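You operate a simulated robot arm through the tools that you are given. There is no shell and no other tool. Be economical: measure what you need, move in short steps, check, and stop when the job is done.

You run a simulated robot arm. Do the job below in one go: nothing can be reset, and whatever is moved stays where it is left.

JOB
Gauge the brown disc, add the disc that makes 12.5 mm, gauge the stack.
Fine: take it from the green rack, each bears its thickness; table in for each reading, out for adding, fingers clear of the foot; the stack stays under the foot; the rack's other discs stay.
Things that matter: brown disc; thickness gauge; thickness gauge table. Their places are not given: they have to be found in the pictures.

It is judged by the outcome, as a careful person would: the job done as asked, and still so three seconds after it is handed in. It fails if anything else is knocked over, pushed out of place, dropped, spilled or broken.

ROBOT AND FRAMES
A 5-joint arm with a two-finger parallel gripper, fixed in place. Base frame: the origin is at the foot of the arm, x ahead of it, y to its left, z up. Lengths are in m, angles in degrees, forces in N, time in s.
Its first joint turns from -66.0 to 66.0 degrees. The tool tilts only in the upright plane through the base axis and itself; it spins freely about its own axis. Payload 2.9 kg.
Tool frame: the origin (TCP) lies between the finger pads and is the grasp point; the fingertips stand 0.03 m ahead of it; z points along the fingers, y is the line along which they close. Largest opening 0.11 m; finger width 0.02, thickness 0.01; the body of the gripper, 0.048 by 0.112 m, starts 0.055 m behind the TCP.
Orientation is told as [roll, pitch, yaw] about the base's x, y, z axes, in that order, counted from this pose: with the fingers straight down and closing along the base's y, the tool's x points along the base's -x, its y along +y and its z along -z.

CONTROLS
- The arm moves only by the tool apply_moves. Its argument "targets" is a list of rows, each an object (a shift or turn left out is 0, a gripper value left out holds the last) with "dp": the shift along the tool's x, y, z in units of 50 mm (1.0 is 50 mm), a list of three; "rotation": the turn, a rotation vector about the tool's x, y, z in units of 4 degrees (1.0 is 4 degrees), a list of three; "fingers": the gripper command, from -1 (fully open) to 1 (shut), values between in proportion. In form: [{"dp": [tx, ty, tz], "rotation": [rx, ry, rz], "fingers": fingers}, ...]. A call has 1 to 8 rows; each row shifts and turns the commanded pose from where the row before left it, along the tool's axes as they then stand. A call with a number of a shift or a turn outside -1 to 1 is refused whole. A row lasts 0.2 s, in which the tool goes at most 0.05 m and 8.6 degrees; a call with a longer step from one row to the next is refused whole, and so is a gripper value outside its range. A pose out of reach is approached as far as the arm can. The call stops where the force on the tool passes 80 N (or 10 N more than at its start, if that is more) or the arm is blocked; 0.2 s more then pass. The fingers move at their own pace (about 0.108 m/s each) and stop on an object; they squeeze with about 21 N. The grip force told is the motor's: it shows also when the fingers shut on nothing. Time passes only in rows, and 0.2 s behind the last, so rows that do not move let the fingers close. It gives the time, the measured TCP pose, the force on the tool (base axes), the opening and the grip force at its end, in the units of the frame above (readings bear some noise), with the torque about the TCP (base axes, N m) and any sound that the robot's microphone picked up.
- Cameras (640 x 400 px; columns grow to the right, rows downward): "scene" is fixed at [0.0254, -0.4404, 0.6182]; the picture's right is [0.87, -0.50, 0.00], its down [-0.22, -0.38, -0.90] and it looks along [0.45, 0.78, -0.44] (base axes); focal length 331 px, centre (320, 200). "wrist" rides on the gripper at [0.072, 0.017, -0.103] in the tool frame; the picture's right is [-0.23, 0.97, 0.00], its down [-0.76, -0.18, -0.62] and it looks along [-0.61, -0.14, 0.78] (tool axes); focal length 222 px, centre (320, 200).
- camera(camera): a new picture of that camera. The clock stands still meanwhile.
- point_at(camera, pixels): for up to 12 pixels [column, row] of the newest picture of that camera ("zoom" is the newest enlarged one), the place [x, y, z] in the base frame of the surface seen there, good to about 0.002 m. The clock stands still meanwhile.
- zoom(camera, box): a new picture of the part [left, top, right, bottom] of that camera's present view, enlarged. The clock stands still meanwhile.
- sign_off(): hands the job in; it is judged then, once.

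Keep the steps short. Do not move on a guess: measure, check each grasp and each placing, and mend mistakes. In all there are 80 turns and 54 pictures (those below and enlarged ones count). Leave the gripper open and the arm clear of the work at the hand-in unless told otherwise, and finish with a single line.

The tools are called as name(argument=value, ...) on one line, values as JSON. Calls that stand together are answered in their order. apply_moves: Moves the arm, as the interface text tells. Its arguments: {"type":"object","properties":{"targets":{"type":"array","items":{"type":"object","properties":{"dp":{"type":"array","items":{"type":"number"}},"rotation":{"type":"array","items":{"type":"number"}},"fingers":{"type":"number"}}}}},"required":["targets"]} The other tools are called the same way: camera (camera) takes a picture; point_at (camera, pixels) gives the place of the surface under pixels of a picture; zoom (camera, box) takes an enlarged picture of a part of a camera's view; sign_off () hands the job in.

At the start:

```text
clock: 0.0
eef_pos: [0.4104, 0.2031, 0.3223]
tool_rot: [0.0, 0.0, 0.0]
ft_force: [-0.2, 0.3, 0.4]
wrist_torque: [0.0, 0.01, 0.04]
opening: 0.1101
gripper_force: 0.1
```

scene: 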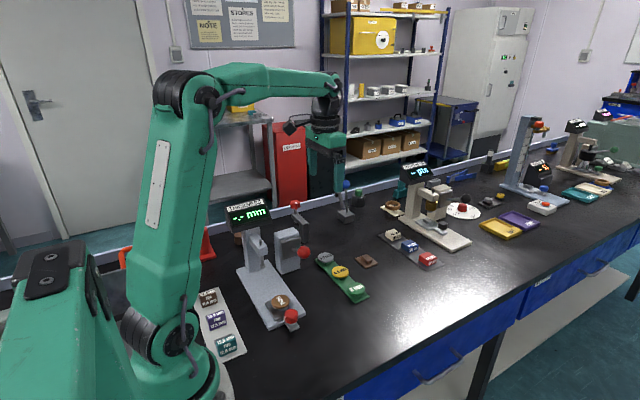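
wrist: 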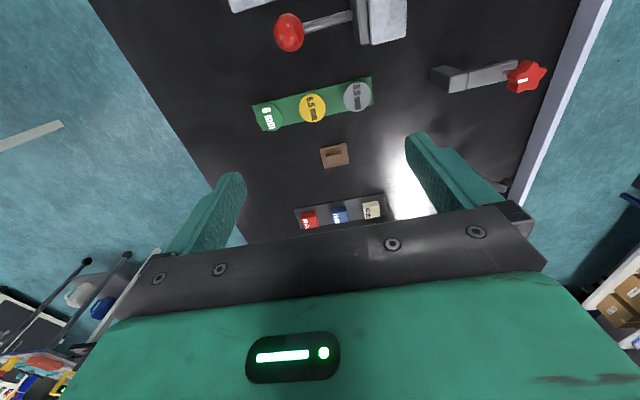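

I'll look closer at the gauge area and the green rack.

zoom(camera="scene", box=[180, 180, 400, 340])

zoom(camera="scene", box=[370, 140, 500, 260])

zoom(camera="wrist", box=[220, 0, 560, 220])

```text
2.50 times, centred on (290, 260) of scene
```

zoom: 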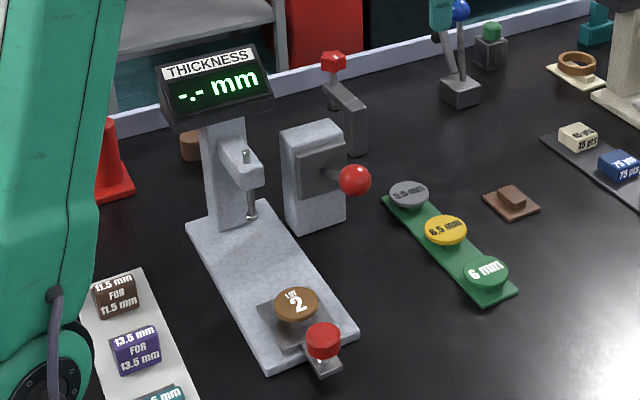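

```text
3.33 times, centred on (435, 200) of scene
```

zoom: 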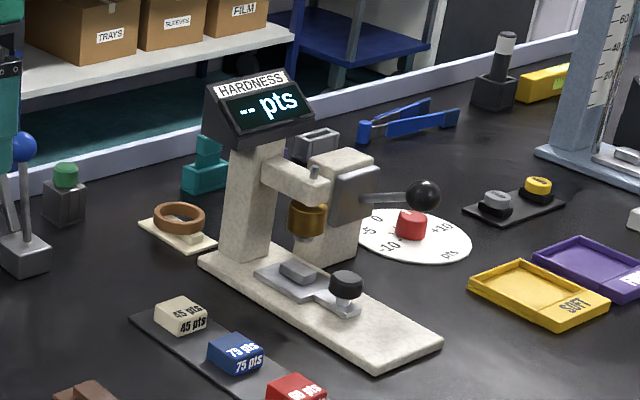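

```text
1.82 times, centred on (390, 110) of wrist
```

zoom: 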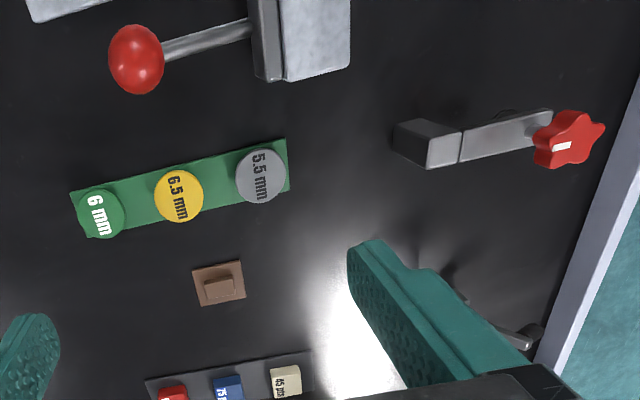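

Measuring key points: table, disc, red knob, foot, lever ball, rack discs, star lever.

zoom(camera="scene", box=[230, 190, 330, 340])

point_at(camera="scene", pixels=[[281, 300], [291, 314], [267, 266], [245, 270], [304, 253], [285, 240], [325, 258], [341, 271], [357, 287], [300, 245], [263, 320], [280, 270]])

point_at(camera="wrist", pixels=[[358, 97], [312, 108], [270, 116], [290, 32], [355, 20], [385, 20], [527, 77]])

```text
2.67 times, centred on (280, 265) of scene
```

zoom: 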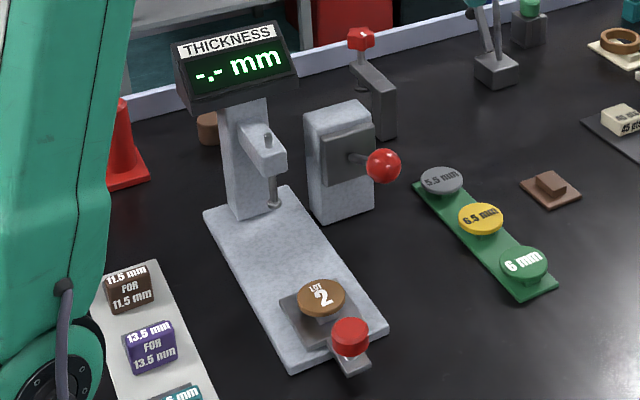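

```text
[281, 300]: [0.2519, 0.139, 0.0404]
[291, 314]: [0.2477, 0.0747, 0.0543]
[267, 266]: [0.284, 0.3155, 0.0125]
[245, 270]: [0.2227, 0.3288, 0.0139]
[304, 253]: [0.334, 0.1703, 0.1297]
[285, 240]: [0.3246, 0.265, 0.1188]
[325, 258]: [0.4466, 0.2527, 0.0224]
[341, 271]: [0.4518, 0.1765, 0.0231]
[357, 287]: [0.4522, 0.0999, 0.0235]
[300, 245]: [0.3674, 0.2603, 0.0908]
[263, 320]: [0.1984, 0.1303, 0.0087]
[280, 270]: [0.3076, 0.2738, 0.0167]
```

```text
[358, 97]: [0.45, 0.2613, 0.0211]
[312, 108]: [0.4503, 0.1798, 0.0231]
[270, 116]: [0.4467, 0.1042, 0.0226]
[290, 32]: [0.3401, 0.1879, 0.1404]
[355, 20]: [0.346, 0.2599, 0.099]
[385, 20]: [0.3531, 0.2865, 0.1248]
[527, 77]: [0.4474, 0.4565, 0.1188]
```

Now surface height: check bench points near the rack and gauge, from both cameras.

point_at(camera="scene", pixels=[[320, 310], [400, 290], [360, 298], [350, 291], [296, 301], [300, 313], [287, 290], [266, 303], [283, 315], [271, 312], [297, 325], [348, 214]])

point_at(camera="wrist", pixels=[[380, 140], [300, 70], [340, 100], [260, 130], [230, 60], [280, 32], [300, 32], [290, 16], [290, 48], [320, 26]])

zoom(camera="scene", box=[250, 280, 314, 335])

```text
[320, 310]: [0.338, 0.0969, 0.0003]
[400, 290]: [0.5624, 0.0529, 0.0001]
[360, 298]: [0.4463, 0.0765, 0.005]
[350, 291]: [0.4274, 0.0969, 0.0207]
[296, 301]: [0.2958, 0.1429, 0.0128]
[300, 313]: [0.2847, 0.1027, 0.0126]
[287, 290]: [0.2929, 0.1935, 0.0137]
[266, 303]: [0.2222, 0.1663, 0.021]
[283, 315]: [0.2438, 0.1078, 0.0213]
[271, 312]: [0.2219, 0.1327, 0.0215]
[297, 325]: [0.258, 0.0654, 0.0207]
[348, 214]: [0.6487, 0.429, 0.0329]
```

```text
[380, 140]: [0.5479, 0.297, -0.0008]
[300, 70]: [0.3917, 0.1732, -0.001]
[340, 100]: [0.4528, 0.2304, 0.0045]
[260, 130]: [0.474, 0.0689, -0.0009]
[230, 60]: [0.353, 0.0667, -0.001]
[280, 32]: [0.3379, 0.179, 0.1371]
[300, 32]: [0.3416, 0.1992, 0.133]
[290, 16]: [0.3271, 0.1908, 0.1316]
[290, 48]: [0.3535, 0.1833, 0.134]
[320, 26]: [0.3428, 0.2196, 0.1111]
```

```text
7.27 times, centred on (282, 308) of scene
```

zoom: 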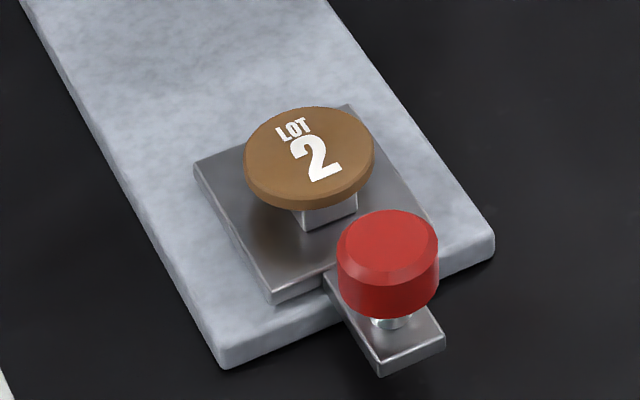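

The bench measures z≈0 from both cameras, so fingertips (30 mm ahead of TCP) touch at TCP z≈0.03. I'll turn the tool to yaw +90 (fingers close along x, wrist camera looking to +y).

apply_moves(targets=[{"rotation": [0, 0, -1]}, {"rotation": [0, 0, -1]}, {"rotation": [0, 0, -1]}, {"rotation": [0, 0, -1]}, {"rotation": [0, 0, -1]}, {"rotation": [0, 0, -1]}, {"rotation": [0, 0, -1]}, {"rotation": [0, 0, -1]}])

apply_moves(targets=[{"rotation": [0, 0, -1]}, {"rotation": [0, 0, -1]}, {"rotation": [0, 0, -1]}, {"rotation": [0, 0, -1]}, {"rotation": [0, 0, -1]}, {"rotation": [0, 0, -1]}, {"rotation": [0, 0, -1]}, {"rotation": [0, 0, -1]}])

apply_moves(targets=[{"rotation": [0, 0, -1]}, {"rotation": [0, 0, -1]}, {"rotation": [0, 0, -1]}, {"rotation": [0, 0, -1]}, {"rotation": [0, 0, -1]}, {"rotation": [0, 0, -1]}, {"rotation": [0, 0, -0.5]}])

```text
clock: 1.8
eef_pos: [0.4102, 0.2029, 0.3232]
tool_rot: [0.0, -0.1, 32.1]
ft_force: [0.7, -0.9, -0.6]
wrist_torque: [0.0, 0.01, 0.02]
opening: 0.11
gripper_force: 0.0
```

```text
clock: 3.6
eef_pos: [0.4118, 0.2021, 0.3225]
tool_rot: [0.1, 0.0, 64.1]
ft_force: [0.2, 0.2, -0.8]
wrist_torque: [0.01, -0.01, -0.03]
opening: 0.1101
gripper_force: 0.1
```

```text
clock: 5.2
eef_pos: [0.4111, 0.2021, 0.3225]
tool_rot: [0.0, 0.0, 90.2]
ft_force: [0.2, -0.3, -0.4]
wrist_torque: [0.04, 0.01, 0.0]
opening: 0.1102
gripper_force: 0.0
```

Yaw is 90 (tool x = −y, tool y = −x). Moving to about (0.29, 0.06, 0.32) to view the gauge.

apply_moves(targets=[{"dp": [0.7, 0.6, 0]}, {"dp": [0.7, 0.6, 0]}, {"dp": [0.7, 0.6, 0]}, {"dp": [0.7, 0.6, 0]}])

camera(camera="wrist")

zoom(camera="scene", box=[220, 190, 330, 290])

```text
clock: 6.2
eef_pos: [0.2936, 0.0621, 0.3239]
tool_rot: [0.1, -0.1, 89.9]
ft_force: [-0.4, -0.5, -1.0]
wrist_torque: [0.04, -0.03, -0.01]
opening: 0.1101
gripper_force: 0.1
```

```text
46 pictures are left
```

wrist: 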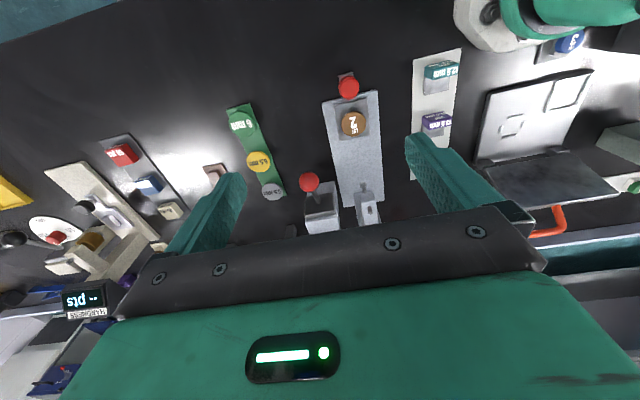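

```text
4.00 times, centred on (275, 240) of scene
```

zoom: 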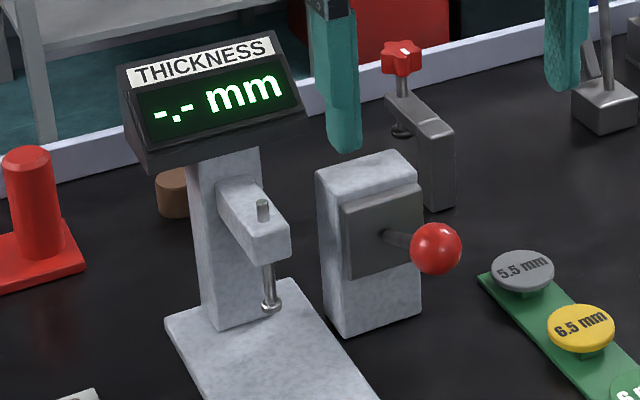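

zoom(camera="wrist", box=[290, 60, 400, 240])

point_at(camera="wrist", pixels=[[353, 124], [348, 88], [366, 193], [371, 207], [309, 182], [320, 205], [322, 218], [335, 205], [308, 205], [357, 192], [374, 190], [365, 210]])

point_at(camera="scene", pixels=[[262, 265], [261, 264], [274, 249], [280, 250], [262, 247], [254, 233], [294, 222], [293, 202], [252, 229], [305, 249], [295, 248], [283, 260]])

```text
2.22 times, centred on (345, 150) of wrist
```

zoom: 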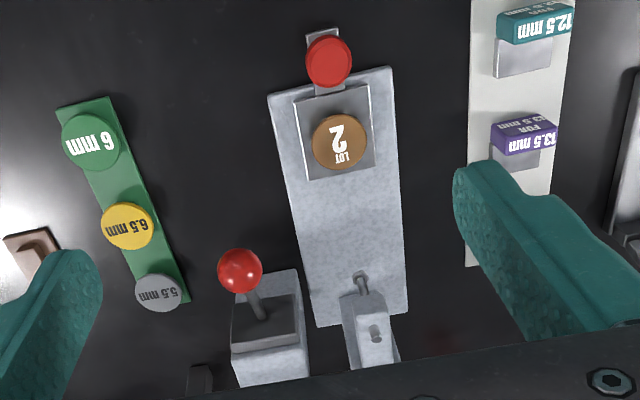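

```text
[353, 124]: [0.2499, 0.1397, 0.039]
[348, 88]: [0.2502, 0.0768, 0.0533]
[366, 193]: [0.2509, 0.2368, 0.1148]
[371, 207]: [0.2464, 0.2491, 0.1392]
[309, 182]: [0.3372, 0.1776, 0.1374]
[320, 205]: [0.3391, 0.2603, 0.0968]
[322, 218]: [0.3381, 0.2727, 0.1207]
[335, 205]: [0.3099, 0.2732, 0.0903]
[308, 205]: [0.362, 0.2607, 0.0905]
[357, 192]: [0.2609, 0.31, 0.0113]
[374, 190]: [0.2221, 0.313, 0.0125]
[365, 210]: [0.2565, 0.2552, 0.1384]
```

```text
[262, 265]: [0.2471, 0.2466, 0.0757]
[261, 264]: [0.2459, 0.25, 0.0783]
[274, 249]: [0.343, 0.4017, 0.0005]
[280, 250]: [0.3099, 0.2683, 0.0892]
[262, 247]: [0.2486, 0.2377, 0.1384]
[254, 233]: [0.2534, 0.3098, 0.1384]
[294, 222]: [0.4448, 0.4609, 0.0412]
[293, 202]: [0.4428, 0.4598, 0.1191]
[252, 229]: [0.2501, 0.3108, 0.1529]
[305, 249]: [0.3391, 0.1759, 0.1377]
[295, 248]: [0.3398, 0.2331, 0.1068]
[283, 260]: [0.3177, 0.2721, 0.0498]
```

Brown disc at (0.250, 0.139), knob at (0.250, 0.077, top z 0.053), foot at (0.247, 0.2465, z≈0.076). I'll descend over the knob with the fingers half open, stopping short at z≈0.10.

apply_moves(targets=[{"dp": [-0.29, 0.87, 0], "fingers": -0.1}, {"dp": [0, 0, 0.9]}, {"dp": [0, 0, 0.9]}, {"dp": [0, 0, 0.9]}, {"dp": [0, 0, 0.9]}, {"dp": [0, 0, 0.8]}])

camera(camera="wrist")

zoom(camera="scene", box=[210, 190, 350, 350])

```text
clock: 7.6
eef_pos: [0.2477, 0.0775, 0.1022]
tool_rot: [0.1, 0.0, 90.0]
ft_force: [-0.2, -0.1, -0.4]
wrist_torque: [-0.01, -0.02, 0.01]
opening: 0.0606
gripper_force: 0.0
```

```text
43 pictures are left
```

wrist: 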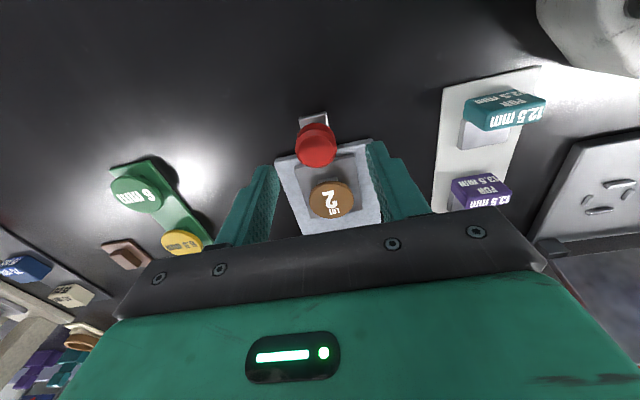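

```text
2.50 times, centred on (280, 270) of scene
```

zoom: 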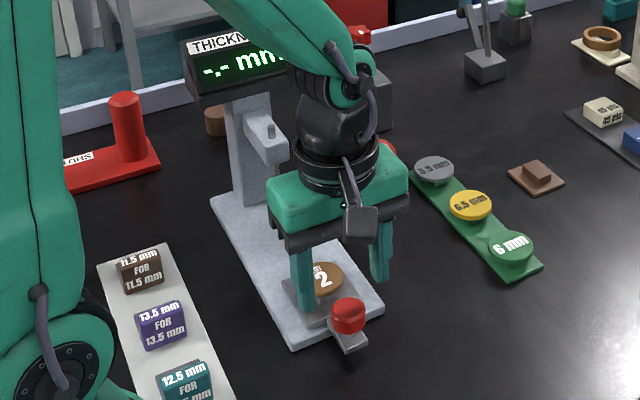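

Knob lies centred between the fingers. Lower 36 mm and close gently.

apply_moves(targets=[{"dp": [0, -0.03, 0.36]}, {"dp": [0, 0, 0.36]}, {"fingers": 1}, {}, {}])

zoom(camera="scene", box=[210, 190, 350, 350])

```text
clock: 8.8
eef_pos: [0.2515, 0.0762, 0.0676]
tool_rot: [-0.2, 0.0, 90.0]
ft_force: [18.0, 0.1, -22.5]
wrist_torque: [0.07, 0.03, -0.01]
opening: 0.0317
gripper_force: 45.1
```

```text
2.50 times, centred on (280, 270) of scene
```

zoom: 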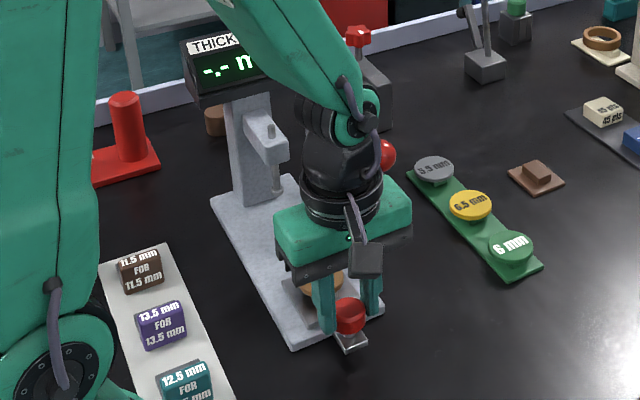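

Gripped, opening 31.7 mm, with some side load. Let it settle a moment.

apply_moves(targets=[{}, {}])

```text
clock: 9.4
eef_pos: [0.2506, 0.0779, 0.067]
tool_rot: [-0.2, 0.0, 90.0]
ft_force: [22.1, -0.4, -28.6]
wrist_torque: [-0.25, -0.02, -0.06]
opening: 0.0313
gripper_force: 45.1
```

Relieve the side load with a 1 mm shift along the force.

apply_moves(targets=[{"dp": [0, -0.03, 0.03]}, {}])

```text
clock: 10.0
eef_pos: [0.2506, 0.0769, 0.0656]
tool_rot: [0.1, 0.1, 90.0]
ft_force: [-7.1, 0.6, 28.5]
wrist_torque: [0.05, -0.16, 0.05]
opening: 0.0314
gripper_force: 45.1
```

apply_moves(targets=[{"dp": [0, 0.008, -0.015]}, {}])

```text
clock: 10.6
eef_pos: [0.2491, 0.0763, 0.0659]
tool_rot: [0.0, 0.0, 90.0]
ft_force: [-0.2, 0.7, 0.1]
wrist_torque: [-0.04, -0.39, 0.12]
opening: 0.0314
gripper_force: 45.0
```

Balanced. Slide the table in (+y) slowly by about 90 mm.

apply_moves(targets=[{"dp": [-0.1, 0, 0]}, {"dp": [-0.2, 0, 0]}, {"dp": [-0.25, 0, 0]}, {"dp": [-0.25, 0, 0]}, {"dp": [-0.25, 0, 0]}, {"dp": [-0.25, 0, 0]}, {"dp": [-0.25, 0, 0]}, {"dp": [-0.2, 0, 0]}])

zoom(camera="scene", box=[210, 180, 350, 340])

```text
clock: 12.4
eef_pos: [0.2503, 0.1641, 0.0658]
tool_rot: [0.1, 0.1, 90.1]
ft_force: [-15.1, -1.1, 17.8]
wrist_torque: [0.54, -0.05, 0.02]
opening: 0.0314
gripper_force: 44.8
```

```text
2.50 times, centred on (280, 260) of scene
```

zoom: 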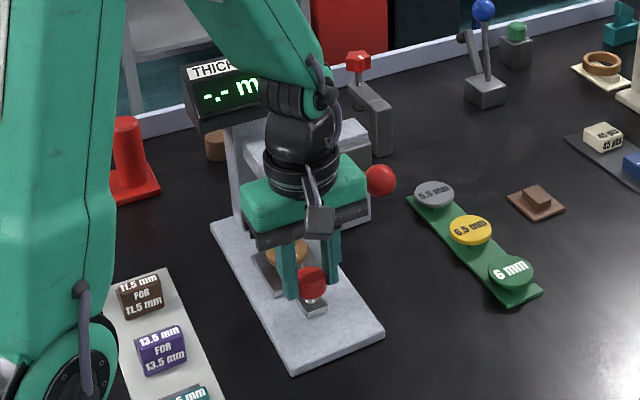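

Table follows with disc on it. Another ~18 mm in small steps, watching for a stop.

apply_moves(targets=[{"dp": [-0.08, -0.01, -0.01]}, {"dp": [-0.08, 0, 0]}, {"dp": [-0.08, 0, 0]}, {"dp": [-0.08, 0, 0]}, {"dp": [-0.06, 0, 0]}, {}])

zoom(camera="scene", box=[210, 180, 350, 340])

```text
clock: 13.8
eef_pos: [0.2501, 0.1845, 0.0647]
tool_rot: [0.2, 0.0, 89.9]
ft_force: [-7.8, 2.0, -28.3]
wrist_torque: [-0.11, -0.3, -0.06]
opening: 0.0316
gripper_force: 44.4
```

```text
2.50 times, centred on (280, 260) of scene
```

zoom: 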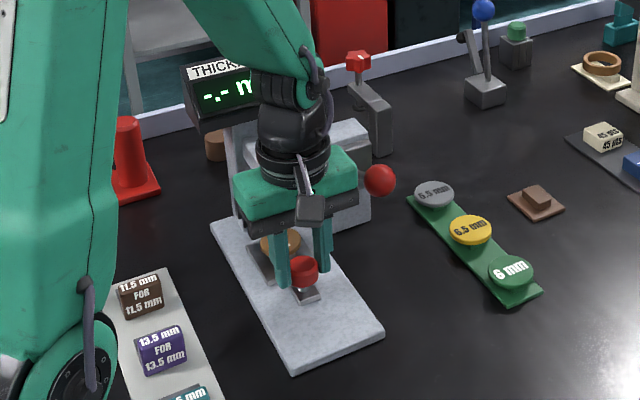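

Now at TCP y 0.184. Release, rise 45 mm, and back away to look.

apply_moves(targets=[{"fingers": -0.3}, {}, {"dp": [0, 0, -0.5]}, {"dp": [0, 0, -0.5]}, {"dp": [0.8, 0, -0.3]}, {"dp": [0.8, 0, -0.3]}, {"dp": [0.8, -0.5, -0.3]}, {"dp": [0.2, -0.8, -0.3]}])

zoom(camera="scene", box=[210, 180, 350, 340])

zoom(camera="wrist", box=[260, 60, 420, 230])

```text
clock: 15.6
eef_pos: [0.3136, 0.0539, 0.1758]
tool_rot: [0.1, 0.0, 90.0]
ft_force: [0.7, -0.3, -0.6]
wrist_torque: [0.0, 0.01, -0.02]
opening: 0.0715
gripper_force: 0.2
```

```text
2.50 times, centred on (280, 260) of scene
```

zoom: 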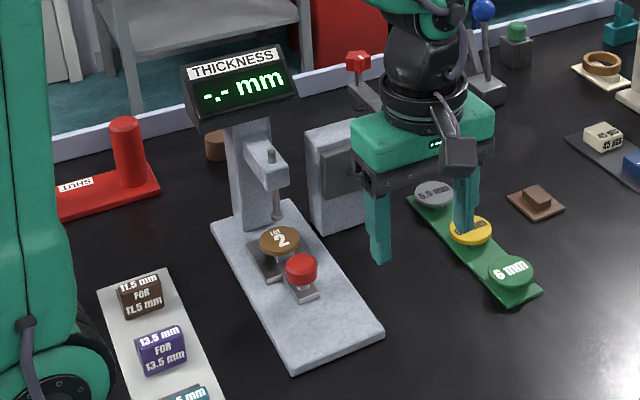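

```text
2.35 times, centred on (340, 145) of wrist
```

zoom: 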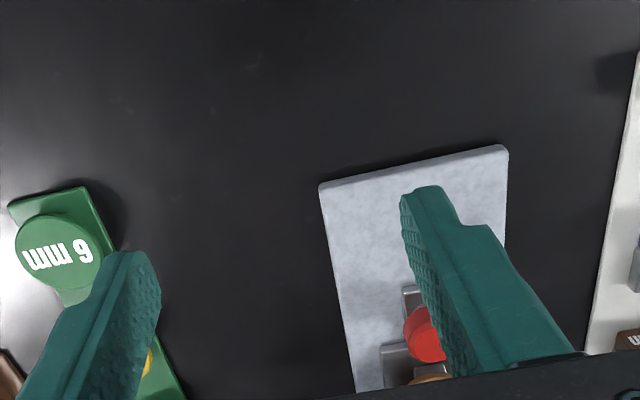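

point_at(camera="zoom", pixels=[[425, 340]])

point_at(camera="scene", pixels=[[264.4, 276.8], [258, 277], [272, 276], [265, 280], [264, 273], [272, 289], [263, 267], [263, 264], [300, 269], [258, 292]])

zoom(camera="scene", box=[240, 235, 300, 305])

```text
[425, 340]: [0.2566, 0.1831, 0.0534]
```

```text
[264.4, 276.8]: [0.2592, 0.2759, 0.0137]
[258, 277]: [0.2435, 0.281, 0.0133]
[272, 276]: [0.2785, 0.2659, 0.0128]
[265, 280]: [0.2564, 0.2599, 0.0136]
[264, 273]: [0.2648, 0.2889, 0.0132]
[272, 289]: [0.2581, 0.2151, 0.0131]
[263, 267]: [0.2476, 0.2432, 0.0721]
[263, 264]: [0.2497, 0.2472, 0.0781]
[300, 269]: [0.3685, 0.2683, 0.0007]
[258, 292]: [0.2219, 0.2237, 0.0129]
```

```text
5.71 times, centred on (270, 270) of scene
```

zoom: 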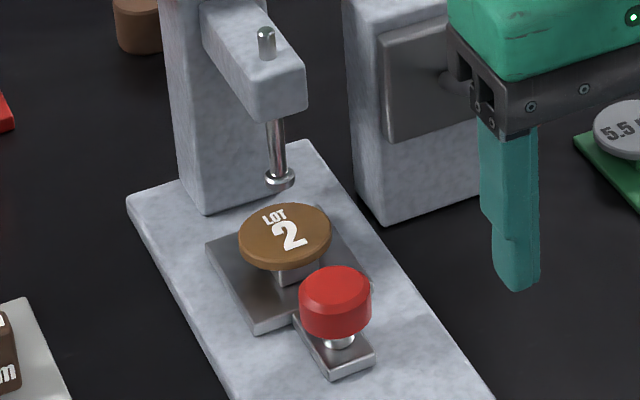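

point_at(camera="zoom", pixels=[[285, 236], [242, 238], [327, 236], [268, 228], [335, 290], [280, 182], [276, 160], [280, 187], [270, 97], [390, 75]])

```text
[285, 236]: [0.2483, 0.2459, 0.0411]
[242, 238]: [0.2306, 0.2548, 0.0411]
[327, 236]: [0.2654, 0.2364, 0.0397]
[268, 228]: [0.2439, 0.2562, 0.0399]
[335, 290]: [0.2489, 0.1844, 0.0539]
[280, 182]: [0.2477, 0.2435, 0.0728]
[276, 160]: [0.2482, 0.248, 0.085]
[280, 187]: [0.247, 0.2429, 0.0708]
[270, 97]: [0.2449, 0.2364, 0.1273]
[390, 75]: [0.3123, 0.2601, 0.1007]
```

The disc is under the foot (0.248, 0.246); foot bottom ~0.071, so it needs the lever lowered (ball at 0.339, 0.178, 0.137). Approach above the ball with open fingers.

apply_moves(targets=[{"dp": [0, -0.5, -0.9]}, {"dp": [-0.8, 0, 0]}, {"dp": [-0.8, 0, 0]}, {"dp": [-0.8, 0, 0]}, {"dp": [-0.08, 0, 0.4]}])

zoom(camera="wrist", box=[200, 60, 440, 230])

zoom(camera="scene", box=[210, 160, 350, 320])

```text
refused: row 1 steps farther than a row can; nothing moved
```

```text
2.35 times, centred on (320, 145) of wrist
```

zoom: 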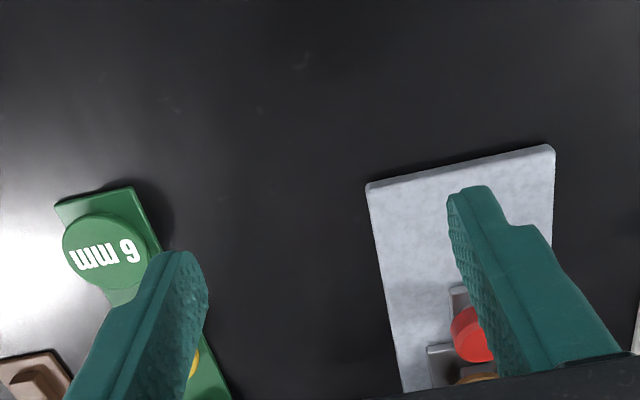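

```text
2.50 times, centred on (280, 240) of scene
```

zoom: 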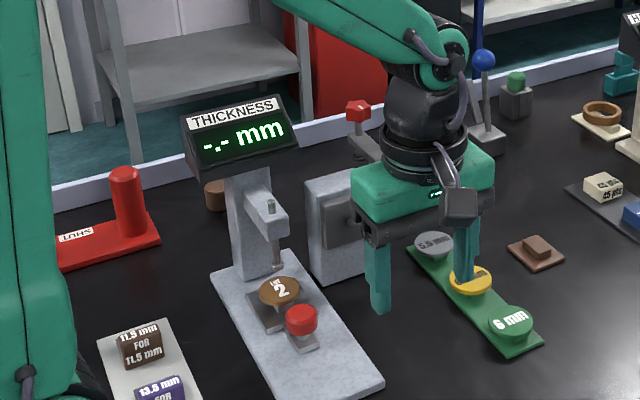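

Row 1 was slightly too long; split it.

apply_moves(targets=[{"dp": [0, -0.5, -0.5]}, {"dp": [0, 0, -0.4]}, {"dp": [-0.8, 0, 0]}, {"dp": [-0.8, 0, 0]}, {"dp": [-0.8, 0, 0]}, {"dp": [-0.08, 0, 0.4]}])

camera(camera="wrist")

```text
clock: 17.0
eef_pos: [0.3383, 0.1771, 0.1996]
tool_rot: [0.1, 0.0, 90.1]
ft_force: [-0.6, 1.2, 0.0]
wrist_torque: [0.0, 0.06, 0.0]
opening: 0.0714
gripper_force: 0.1
```

```text
33 pictures are left
```

wrist: 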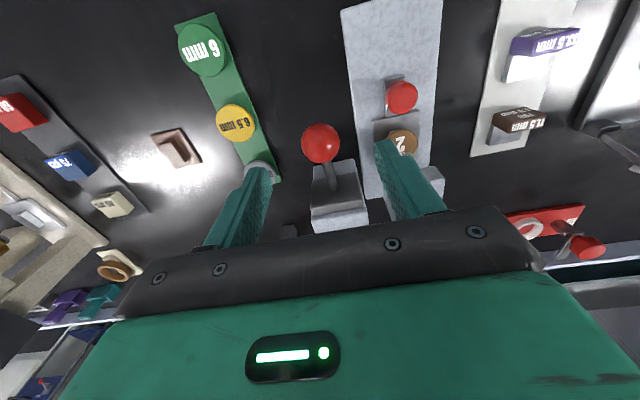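

Ball centred between fingers. Descend to z≈0.15 and close on the ball.

apply_moves(targets=[{"dp": [0, 0, 0.5]}, {"dp": [0, 0, 0.5]}, {"fingers": 1}, {}, {}])

```text
clock: 18.2
eef_pos: [0.339, 0.1762, 0.15]
tool_rot: [0.0, 0.0, 90.0]
ft_force: [-1.2, 1.5, -1.8]
wrist_torque: [-0.17, -0.01, 0.02]
opening: 0.0328
gripper_force: 44.9
```

Ball held. Swing it down along its arc about 30 mm in small steps.

apply_moves(targets=[{"dp": [0.045, 0, 0.12]}, {"dp": [0.035, 0, 0.12]}, {"dp": [0.025, 0, 0.12]}, {"dp": [0.015, 0, 0.12]}, {"dp": [0.005, 0, 0.12]}, {}])

zoom(camera="scene", box=[210, 180, 350, 310])

```text
clock: 19.6
eef_pos: [0.3395, 0.1708, 0.1228]
tool_rot: [0.2, 0.1, 89.8]
ft_force: [-13.8, -15.7, 15.5]
wrist_torque: [0.7, 0.27, 0.12]
opening: 0.0328
gripper_force: 45.2
```

```text
3.08 times, centred on (280, 245) of scene
```

zoom: 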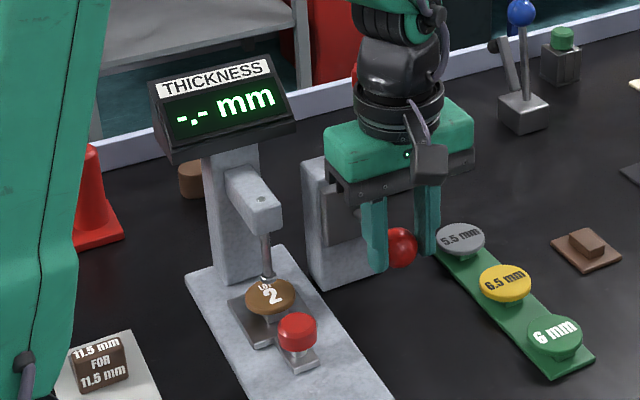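

The foot is coming down with the lever. Continue in small steps.

apply_moves(targets=[{"dp": [0.01, 0, 0.1]}, {"dp": [-0.005, 0, 0.1]}, {"dp": [-0.01, 0, 0.1]}, {}])

zoom(camera="scene", box=[210, 180, 350, 310])

```text
clock: 20.6
eef_pos: [0.3401, 0.1704, 0.1071]
tool_rot: [0.2, 0.1, 90.0]
ft_force: [-21.6, -3.3, 15.4]
wrist_torque: [1.16, 0.39, 0.12]
opening: 0.0327
gripper_force: 45.1
```

```text
3.08 times, centred on (280, 245) of scene
```

zoom: 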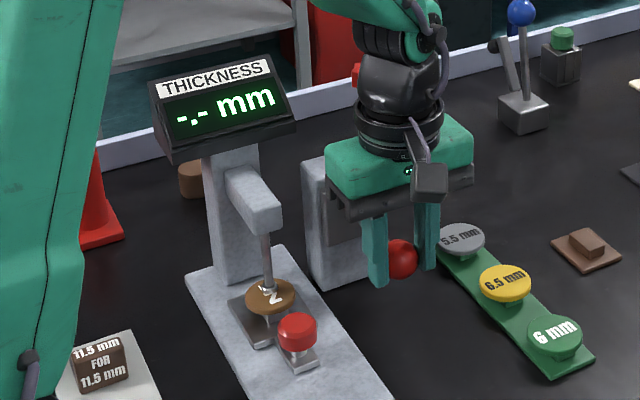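

Foot is near the disc, no reading yet. A bit further.

apply_moves(targets=[{"dp": [-0.015, 0, 0.08]}, {"dp": [-0.02, 0, 0.08]}, {}])

zoom(camera="scene", box=[210, 180, 350, 310])

```text
clock: 21.4
eef_pos: [0.3396, 0.1723, 0.0987]
tool_rot: [0.4, 0.2, 90.0]
ft_force: [-23.1, -12.6, 13.1]
wrist_torque: [0.81, 0.35, 0.1]
opening: 0.0327
gripper_force: 44.7
```

```text
3.08 times, centred on (280, 245) of scene
```

zoom: 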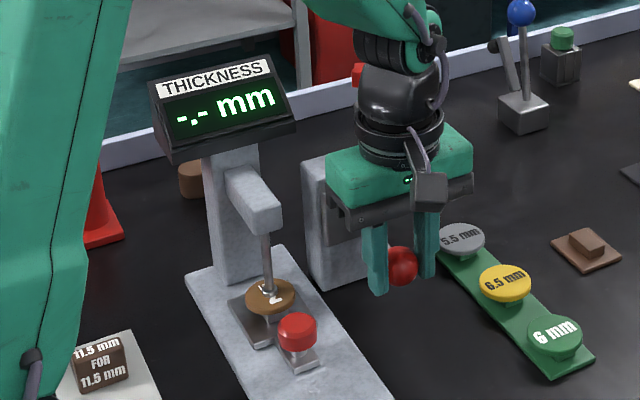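

apply_moves(targets=[{"dp": [-0.025, 0, 0.08]}, {"dp": [-0.03, 0, 0.08]}, {}, {}])

zoom(camera="scene", box=[210, 180, 350, 310])

```text
clock: 22.4
eef_pos: [0.3391, 0.174, 0.09]
tool_rot: [0.4, 0.2, 90.0]
ft_force: [-15.2, -20.5, 8.6]
wrist_torque: [0.51, 0.27, 0.05]
opening: 0.0329
gripper_force: 45.1
```

```text
3.08 times, centred on (280, 245) of scene
```

zoom: 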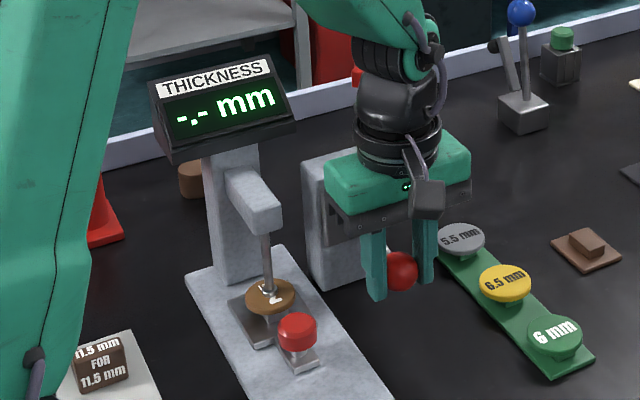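

Foot rests on the disc, lever still moves freely; continue toward its end.

apply_moves(targets=[{"dp": [-0.035, 0, 0.08]}, {"dp": [-0.04, 0, 0.08]}, {"dp": [-0.045, 0, 0.08]}, {}, {}])

zoom(camera="scene", box=[210, 180, 350, 310])

```text
clock: 23.6
eef_pos: [0.3397, 0.1816, 0.0787]
tool_rot: [0.1, 0.1, 90.0]
ft_force: [-10.9, -20.4, 7.3]
wrist_torque: [0.51, 0.14, 0.0]
opening: 0.0329
gripper_force: 45.3
```

```text
3.08 times, centred on (280, 245) of scene
```

zoom: 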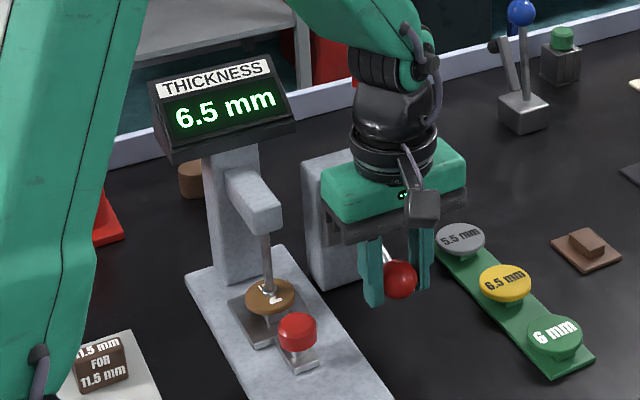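

Display reads 6.5 mm, so 6.0 mm is needed: the green 6 mm disc. Raise the lever back along the same arc.

apply_moves(targets=[{"dp": [0.085, 0, -0.16]}, {"dp": [0.065, 0, -0.16]}, {"dp": [0.045, 0, -0.16]}, {"dp": [0.025, 0, -0.18]}, {"dp": [-0.005, 0, -0.2]}, {"dp": [-0.02, 0, -0.24]}, {"dp": [-0.06, 0, -0.24]}, {"dp": [-0.045, 0, -0.12]}])

apply_moves(targets=[{}, {"fingers": -0.3}, {}])

zoom(camera="scene", box=[210, 180, 350, 310])

```text
clock: 25.4
eef_pos: [0.3398, 0.1759, 0.1501]
tool_rot: [0.3, 0.1, 89.9]
ft_force: [0.2, -8.4, -30.2]
wrist_torque: [-0.49, 0.02, 0.0]
opening: 0.0328
gripper_force: 45.1
```

```text
clock: 26.2
eef_pos: [0.3409, 0.1789, 0.1522]
tool_rot: [-0.1, -0.1, 90.0]
ft_force: [0.1, -0.3, -0.6]
wrist_torque: [0.04, 0.03, 0.01]
opening: 0.0715
gripper_force: 0.0
```

```text
3.08 times, centred on (280, 245) of scene
```

zoom: 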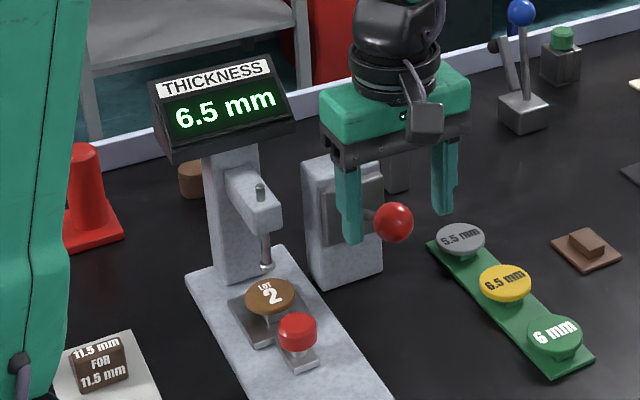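

Foot and lever are up again. Go back around to the table knob (0.249, 0.184).

apply_moves(targets=[{"dp": [0, 0, -0.95]}, {"dp": [0.95, 0, 0]}, {"dp": [0, 0.92, 0]}, {"dp": [0, 0.92, 0]}, {"dp": [0, 0, 0.95]}, {"dp": [-0.53, 0, 0.4]}, {"dp": [-0.53, 0, 0.4]}, {}])

zoom(camera="wrist", box=[220, 80, 420, 230])

```text
clock: 28.0
eef_pos: [0.2486, 0.1854, 0.1115]
tool_rot: [0.1, 0.0, 90.0]
ft_force: [0.8, -0.3, 0.2]
wrist_torque: [0.01, 0.02, -0.01]
opening: 0.0716
gripper_force: 0.1
```

```text
2.67 times, centred on (320, 155) of wrist
```

zoom: 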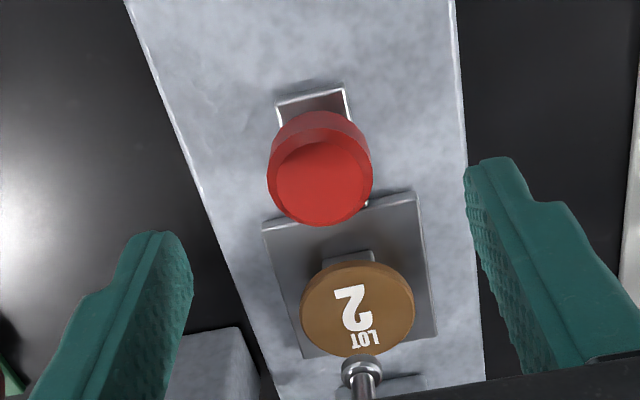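

Knob centred. Descend to z≈0.066 and grip.

apply_moves(targets=[{"dp": [0, -0.015, 0.45]}, {"dp": [0, 0, 0.455]}, {}, {"fingers": 1}, {}, {}])

```text
clock: 29.4
eef_pos: [0.2505, 0.1847, 0.0666]
tool_rot: [0.0, 0.1, 90.0]
ft_force: [8.9, -0.6, -9.7]
wrist_torque: [0.04, 0.14, -0.01]
opening: 0.0312
gripper_force: 45.1
```

Good grip, small loads. Pull the table out (−y) by about 107 mm, gently.

apply_moves(targets=[{"dp": [0.1, 0, 0.005]}, {"dp": [0.25, 0, 0]}, {"dp": [0.35, 0, 0]}, {"dp": [0.35, 0, 0]}, {"dp": [0.35, 0, 0]}, {"dp": [0.35, 0, 0]}, {"dp": [0.25, 0, 0]}, {"dp": [0.1, 0, 0]}])

apply_moves(targets=[{"dp": [0.04, 0, 0]}, {}])

```text
clock: 31.2
eef_pos: [0.25, 0.0797, 0.0667]
tool_rot: [-0.2, -0.1, 89.9]
ft_force: [18.5, -0.1, -21.8]
wrist_torque: [-0.1, 0.04, -0.09]
opening: 0.0315
gripper_force: 44.7
```

```text
clock: 31.8
eef_pos: [0.2496, 0.0762, 0.0664]
tool_rot: [0.0, 0.1, 90.0]
ft_force: [11.8, -0.3, -3.8]
wrist_torque: [0.28, -0.04, 0.01]
opening: 0.0315
gripper_force: 45.2
```

Table out. Release, rise, and move toward the green rack's 6 mm disc.

apply_moves(targets=[{"fingers": -0.3}, {}, {"dp": [0, 0, -0.8]}, {"dp": [0, 0, -0.8]}, {"dp": [0, -0.9, 0]}, {"dp": [0, -0.9, 0]}, {"dp": [0, -0.9, 0]}, {"dp": [0, -0.9, 0]}])

apply_moves(targets=[{"dp": [-0.1, -0.4, 0.3]}, {"dp": [-0.4, 0, 0]}, {}])

camera(camera="wrist")

camera(camera="scene")

```text
clock: 33.6
eef_pos: [0.4301, 0.0741, 0.1458]
tool_rot: [0.0, -0.2, 90.0]
ft_force: [0.6, -0.2, 1.0]
wrist_torque: [0.03, -0.01, 0.0]
opening: 0.0716
gripper_force: 0.1
```

```text
clock: 34.4
eef_pos: [0.4508, 0.1008, 0.1316]
tool_rot: [0.0, -0.1, 90.1]
ft_force: [0.6, 0.4, -0.4]
wrist_torque: [0.02, 0.06, -0.03]
opening: 0.0715
gripper_force: 0.1
```

```text
25 pictures are left
```

wrist: 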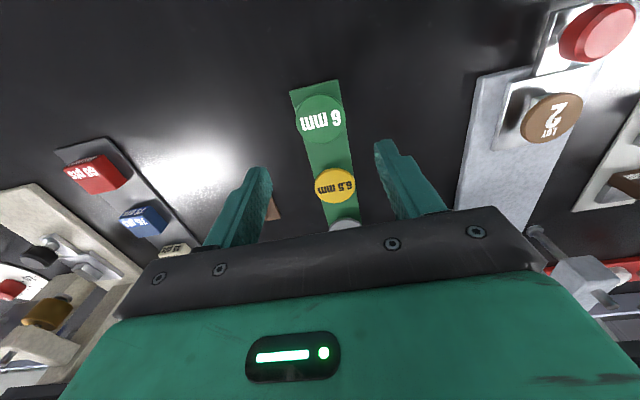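

```text
24 pictures are left
```

scene: 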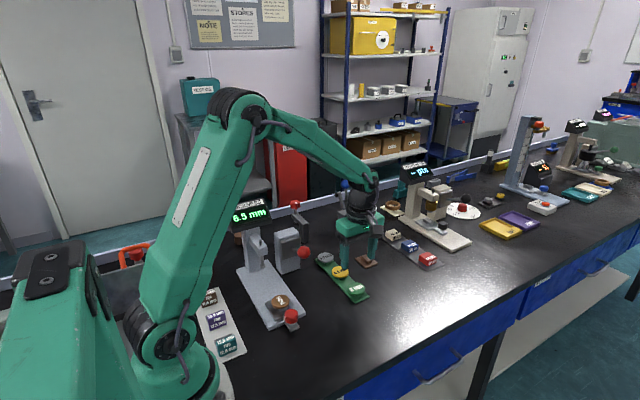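

point_at(camera="wrist", pixels=[[321, 120], [298, 120], [344, 120], [321, 97], [321, 142], [551, 117], [522, 122], [579, 112], [597, 33], [556, 97], [546, 140], [335, 185]])

zoom(camera="wrist", box=[280, 70, 360, 160])

```text
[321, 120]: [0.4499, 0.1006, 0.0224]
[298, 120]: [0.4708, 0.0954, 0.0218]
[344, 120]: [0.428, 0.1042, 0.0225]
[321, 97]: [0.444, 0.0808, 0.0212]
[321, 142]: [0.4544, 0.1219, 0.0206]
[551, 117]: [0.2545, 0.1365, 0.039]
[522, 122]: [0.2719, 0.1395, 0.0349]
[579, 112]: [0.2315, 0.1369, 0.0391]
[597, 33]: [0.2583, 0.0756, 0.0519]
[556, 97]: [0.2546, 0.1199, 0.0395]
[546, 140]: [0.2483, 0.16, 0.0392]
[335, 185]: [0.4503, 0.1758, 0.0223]
```

```text
4.44 times, centred on (320, 115) of wrist
```

zoom: 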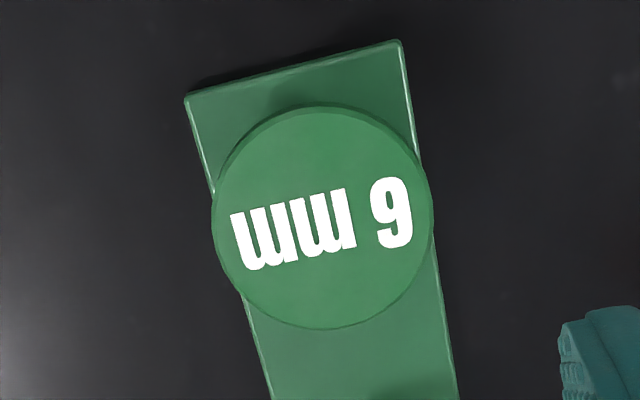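

The 6 mm disc: centre (0.4495, 0.101), top 0.0223, Ø~43 mm; brown centre (0.251, 0.140), top 0.0395. Descend so the tips just reach the disc's underside (TCP z 0.046) and close.

apply_moves(targets=[{"dp": [0, 0.025, 0.6]}, {"dp": [0, 0, 0.6]}, {"dp": [0, 0, 0.5]}, {}])

zoom(camera="scene", box=[310, 230, 400, 310])

```text
clock: 35.4
eef_pos: [0.4494, 0.1019, 0.046]
tool_rot: [-0.1, 0.0, 90.1]
ft_force: [-0.5, -0.1, 0.2]
wrist_torque: [0.03, 0.0, 0.0]
opening: 0.0715
gripper_force: 0.0
```

```text
5.00 times, centred on (355, 270) of scene
```

zoom: 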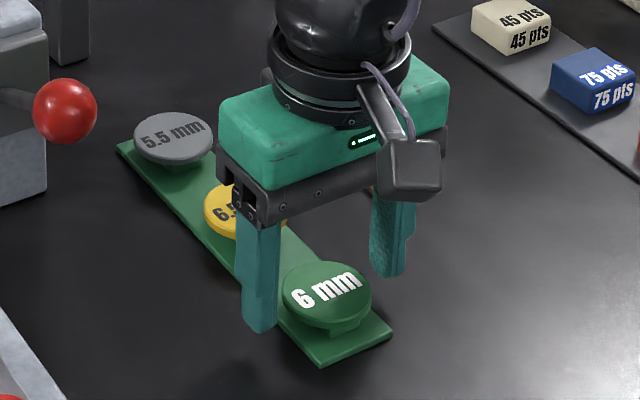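

Fingers straddle the disc. Close in two stages.

apply_moves(targets=[{"fingers": 0.1}, {}, {"fingers": 0.3}, {"fingers": 1}, {}])

zoom(camera="scene", box=[310, 230, 400, 310])

```text
clock: 36.6
eef_pos: [0.4483, 0.1019, 0.0455]
tool_rot: [0.0, 0.0, 90.0]
ft_force: [0.7, 0.0, 0.4]
wrist_torque: [0.05, -0.06, -0.01]
opening: 0.0463
gripper_force: 21.0
```

```text
5.00 times, centred on (355, 270) of scene
```

zoom: 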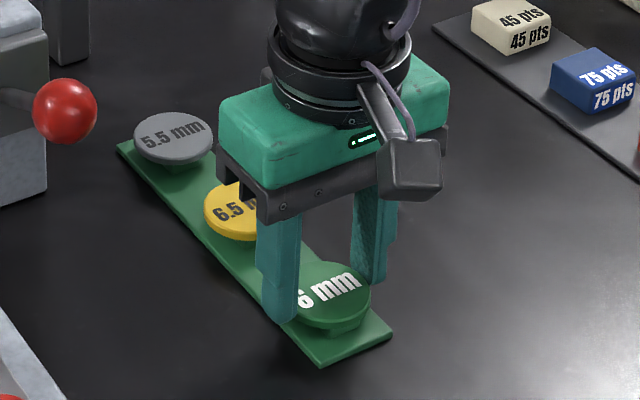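

Gripped at 46.3 mm. Lift gently and check.

apply_moves(targets=[{}, {"dp": [0, 0, -0.15]}, {"dp": [0, 0, -0.4]}, {"dp": [0, 0, -0.6]}, {}])

camera(camera="wrist")

zoom(camera="scene", box=[310, 210, 400, 310])

```text
clock: 37.8
eef_pos: [0.449, 0.102, 0.1044]
tool_rot: [0.0, 0.1, 89.9]
ft_force: [-0.4, -0.3, -0.6]
wrist_torque: [0.04, 0.01, 0.0]
opening: 0.0001
gripper_force: 21.4
```

```text
20 pictures are left
```

wrist: 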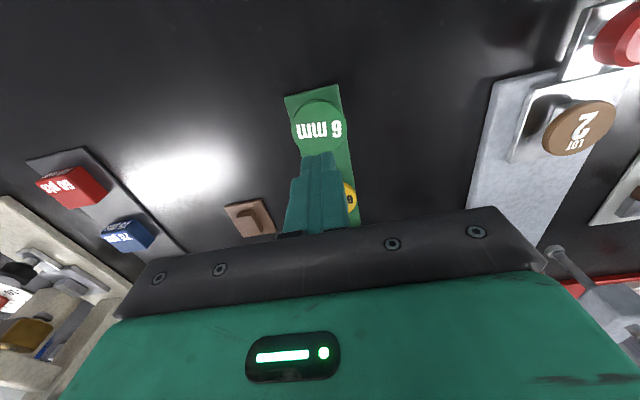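

```text
4.00 times, centred on (355, 260) of scene
```

zoom: 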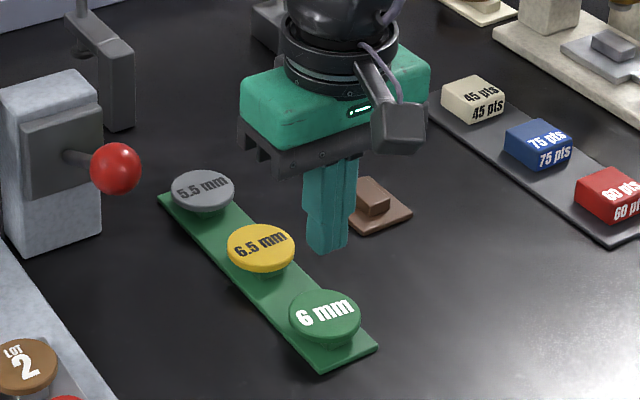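

Grip slipped off: the tips were too high on the disc. Disc still on its peg; re-measure, then grip lower.

point_at(camera="wrist", pixels=[[319, 127], [293, 127], [346, 127], [318, 102]])

point_at(camera="zoom", pixels=[[325, 314], [289, 313], [360, 315], [325, 291], [325, 338], [200, 190], [260, 248]])

```text
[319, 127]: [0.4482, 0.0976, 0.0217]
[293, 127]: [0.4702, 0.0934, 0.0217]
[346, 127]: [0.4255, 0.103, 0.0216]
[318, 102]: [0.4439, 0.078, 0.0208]
```

```text
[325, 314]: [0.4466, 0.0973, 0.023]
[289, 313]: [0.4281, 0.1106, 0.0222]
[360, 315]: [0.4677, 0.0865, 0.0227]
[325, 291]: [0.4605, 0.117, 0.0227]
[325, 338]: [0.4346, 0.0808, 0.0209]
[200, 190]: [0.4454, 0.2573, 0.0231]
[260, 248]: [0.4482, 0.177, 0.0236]
```

Disc centre now (0.448, 0.0985). Open, descend to TCP z≈0.0415 (tips 0.0115, rack top 0.005), close.

apply_moves(targets=[{"dp": [0.07, 0.02, 0], "fingers": -0.3}, {}, {"dp": [0, 0, 0.6]}, {"dp": [0, 0, 0.6]}, {"dp": [0, 0, 0.06]}, {}, {"fingers": 0.1}, {"fingers": 0.1}])

apply_moves(targets=[{"fingers": 0.25}, {"fingers": 1}, {}, {}])

apply_moves(targets=[{"dp": [0, 0, -0.08]}, {"dp": [0, 0, -0.12]}, {}, {}])

zoom(camera="scene", box=[310, 210, 400, 310])

```text
clock: 39.6
eef_pos: [0.4473, 0.0977, 0.0411]
tool_rot: [-0.1, 0.0, 90.1]
ft_force: [0.4, 1.0, -0.5]
wrist_torque: [0.05, 0.01, -0.01]
opening: 0.0495
gripper_force: 0.0
```

```text
clock: 40.6
eef_pos: [0.4473, 0.0982, 0.0401]
tool_rot: [0.0, 0.0, 90.0]
ft_force: [0.5, 0.4, 0.6]
wrist_torque: [0.0, 0.0, -0.02]
opening: 0.0459
gripper_force: 20.8
```

```text
clock: 41.6
eef_pos: [0.4476, 0.0992, 0.0501]
tool_rot: [0.0, 0.0, 90.0]
ft_force: [0.1, -0.3, -0.2]
wrist_torque: [0.01, 0.01, -0.01]
opening: 0.0459
gripper_force: 21.6
```

```text
4.00 times, centred on (355, 260) of scene
```

zoom: 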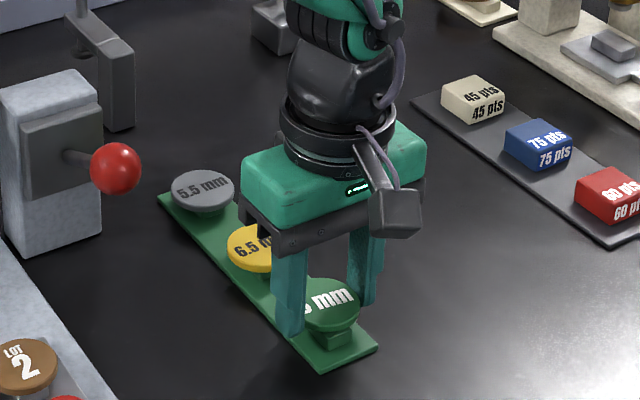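

The disc is off its peg and held. Raise and carry at y≈0.10 toward the table in moderate steps.

apply_moves(targets=[{"dp": [0, 0, -0.4]}, {"dp": [0, 0, -0.6]}, {"dp": [0, 0.2, -0.6]}, {"dp": [0, 0.5, 0]}, {"dp": [0, 0.65, 0]}, {"dp": [0, 0.65, 0]}, {"dp": [0, 0.65, 0]}, {"dp": [0, 0.5, 0]}])

apply_moves(targets=[{"dp": [0, 0.5, 0]}, {"dp": [0, 0.3, 0]}, {}])

camera(camera="wrist")

```text
clock: 43.4
eef_pos: [0.2898, 0.0981, 0.1318]
tool_rot: [0.0, 0.0, 90.0]
ft_force: [-0.2, -0.1, 0.0]
wrist_torque: [0.0, 0.01, 0.03]
opening: 0.0463
gripper_force: 21.5
```

```text
clock: 44.2
eef_pos: [0.2494, 0.0978, 0.1309]
tool_rot: [-0.1, -0.1, 90.0]
ft_force: [0.8, 0.8, 0.0]
wrist_torque: [-0.01, 0.02, 0.0]
opening: 0.0461
gripper_force: 21.3
```

```text
17 pictures are left
```

wrist: 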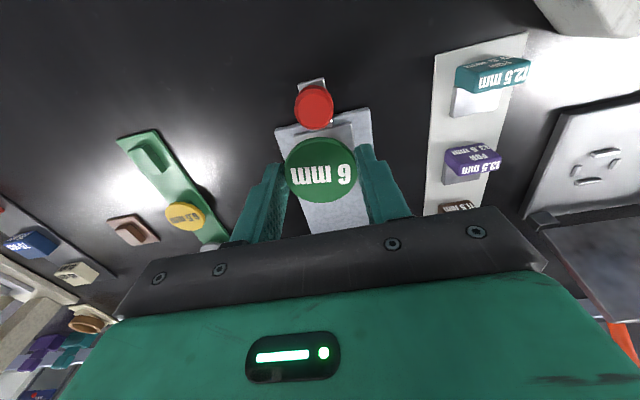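

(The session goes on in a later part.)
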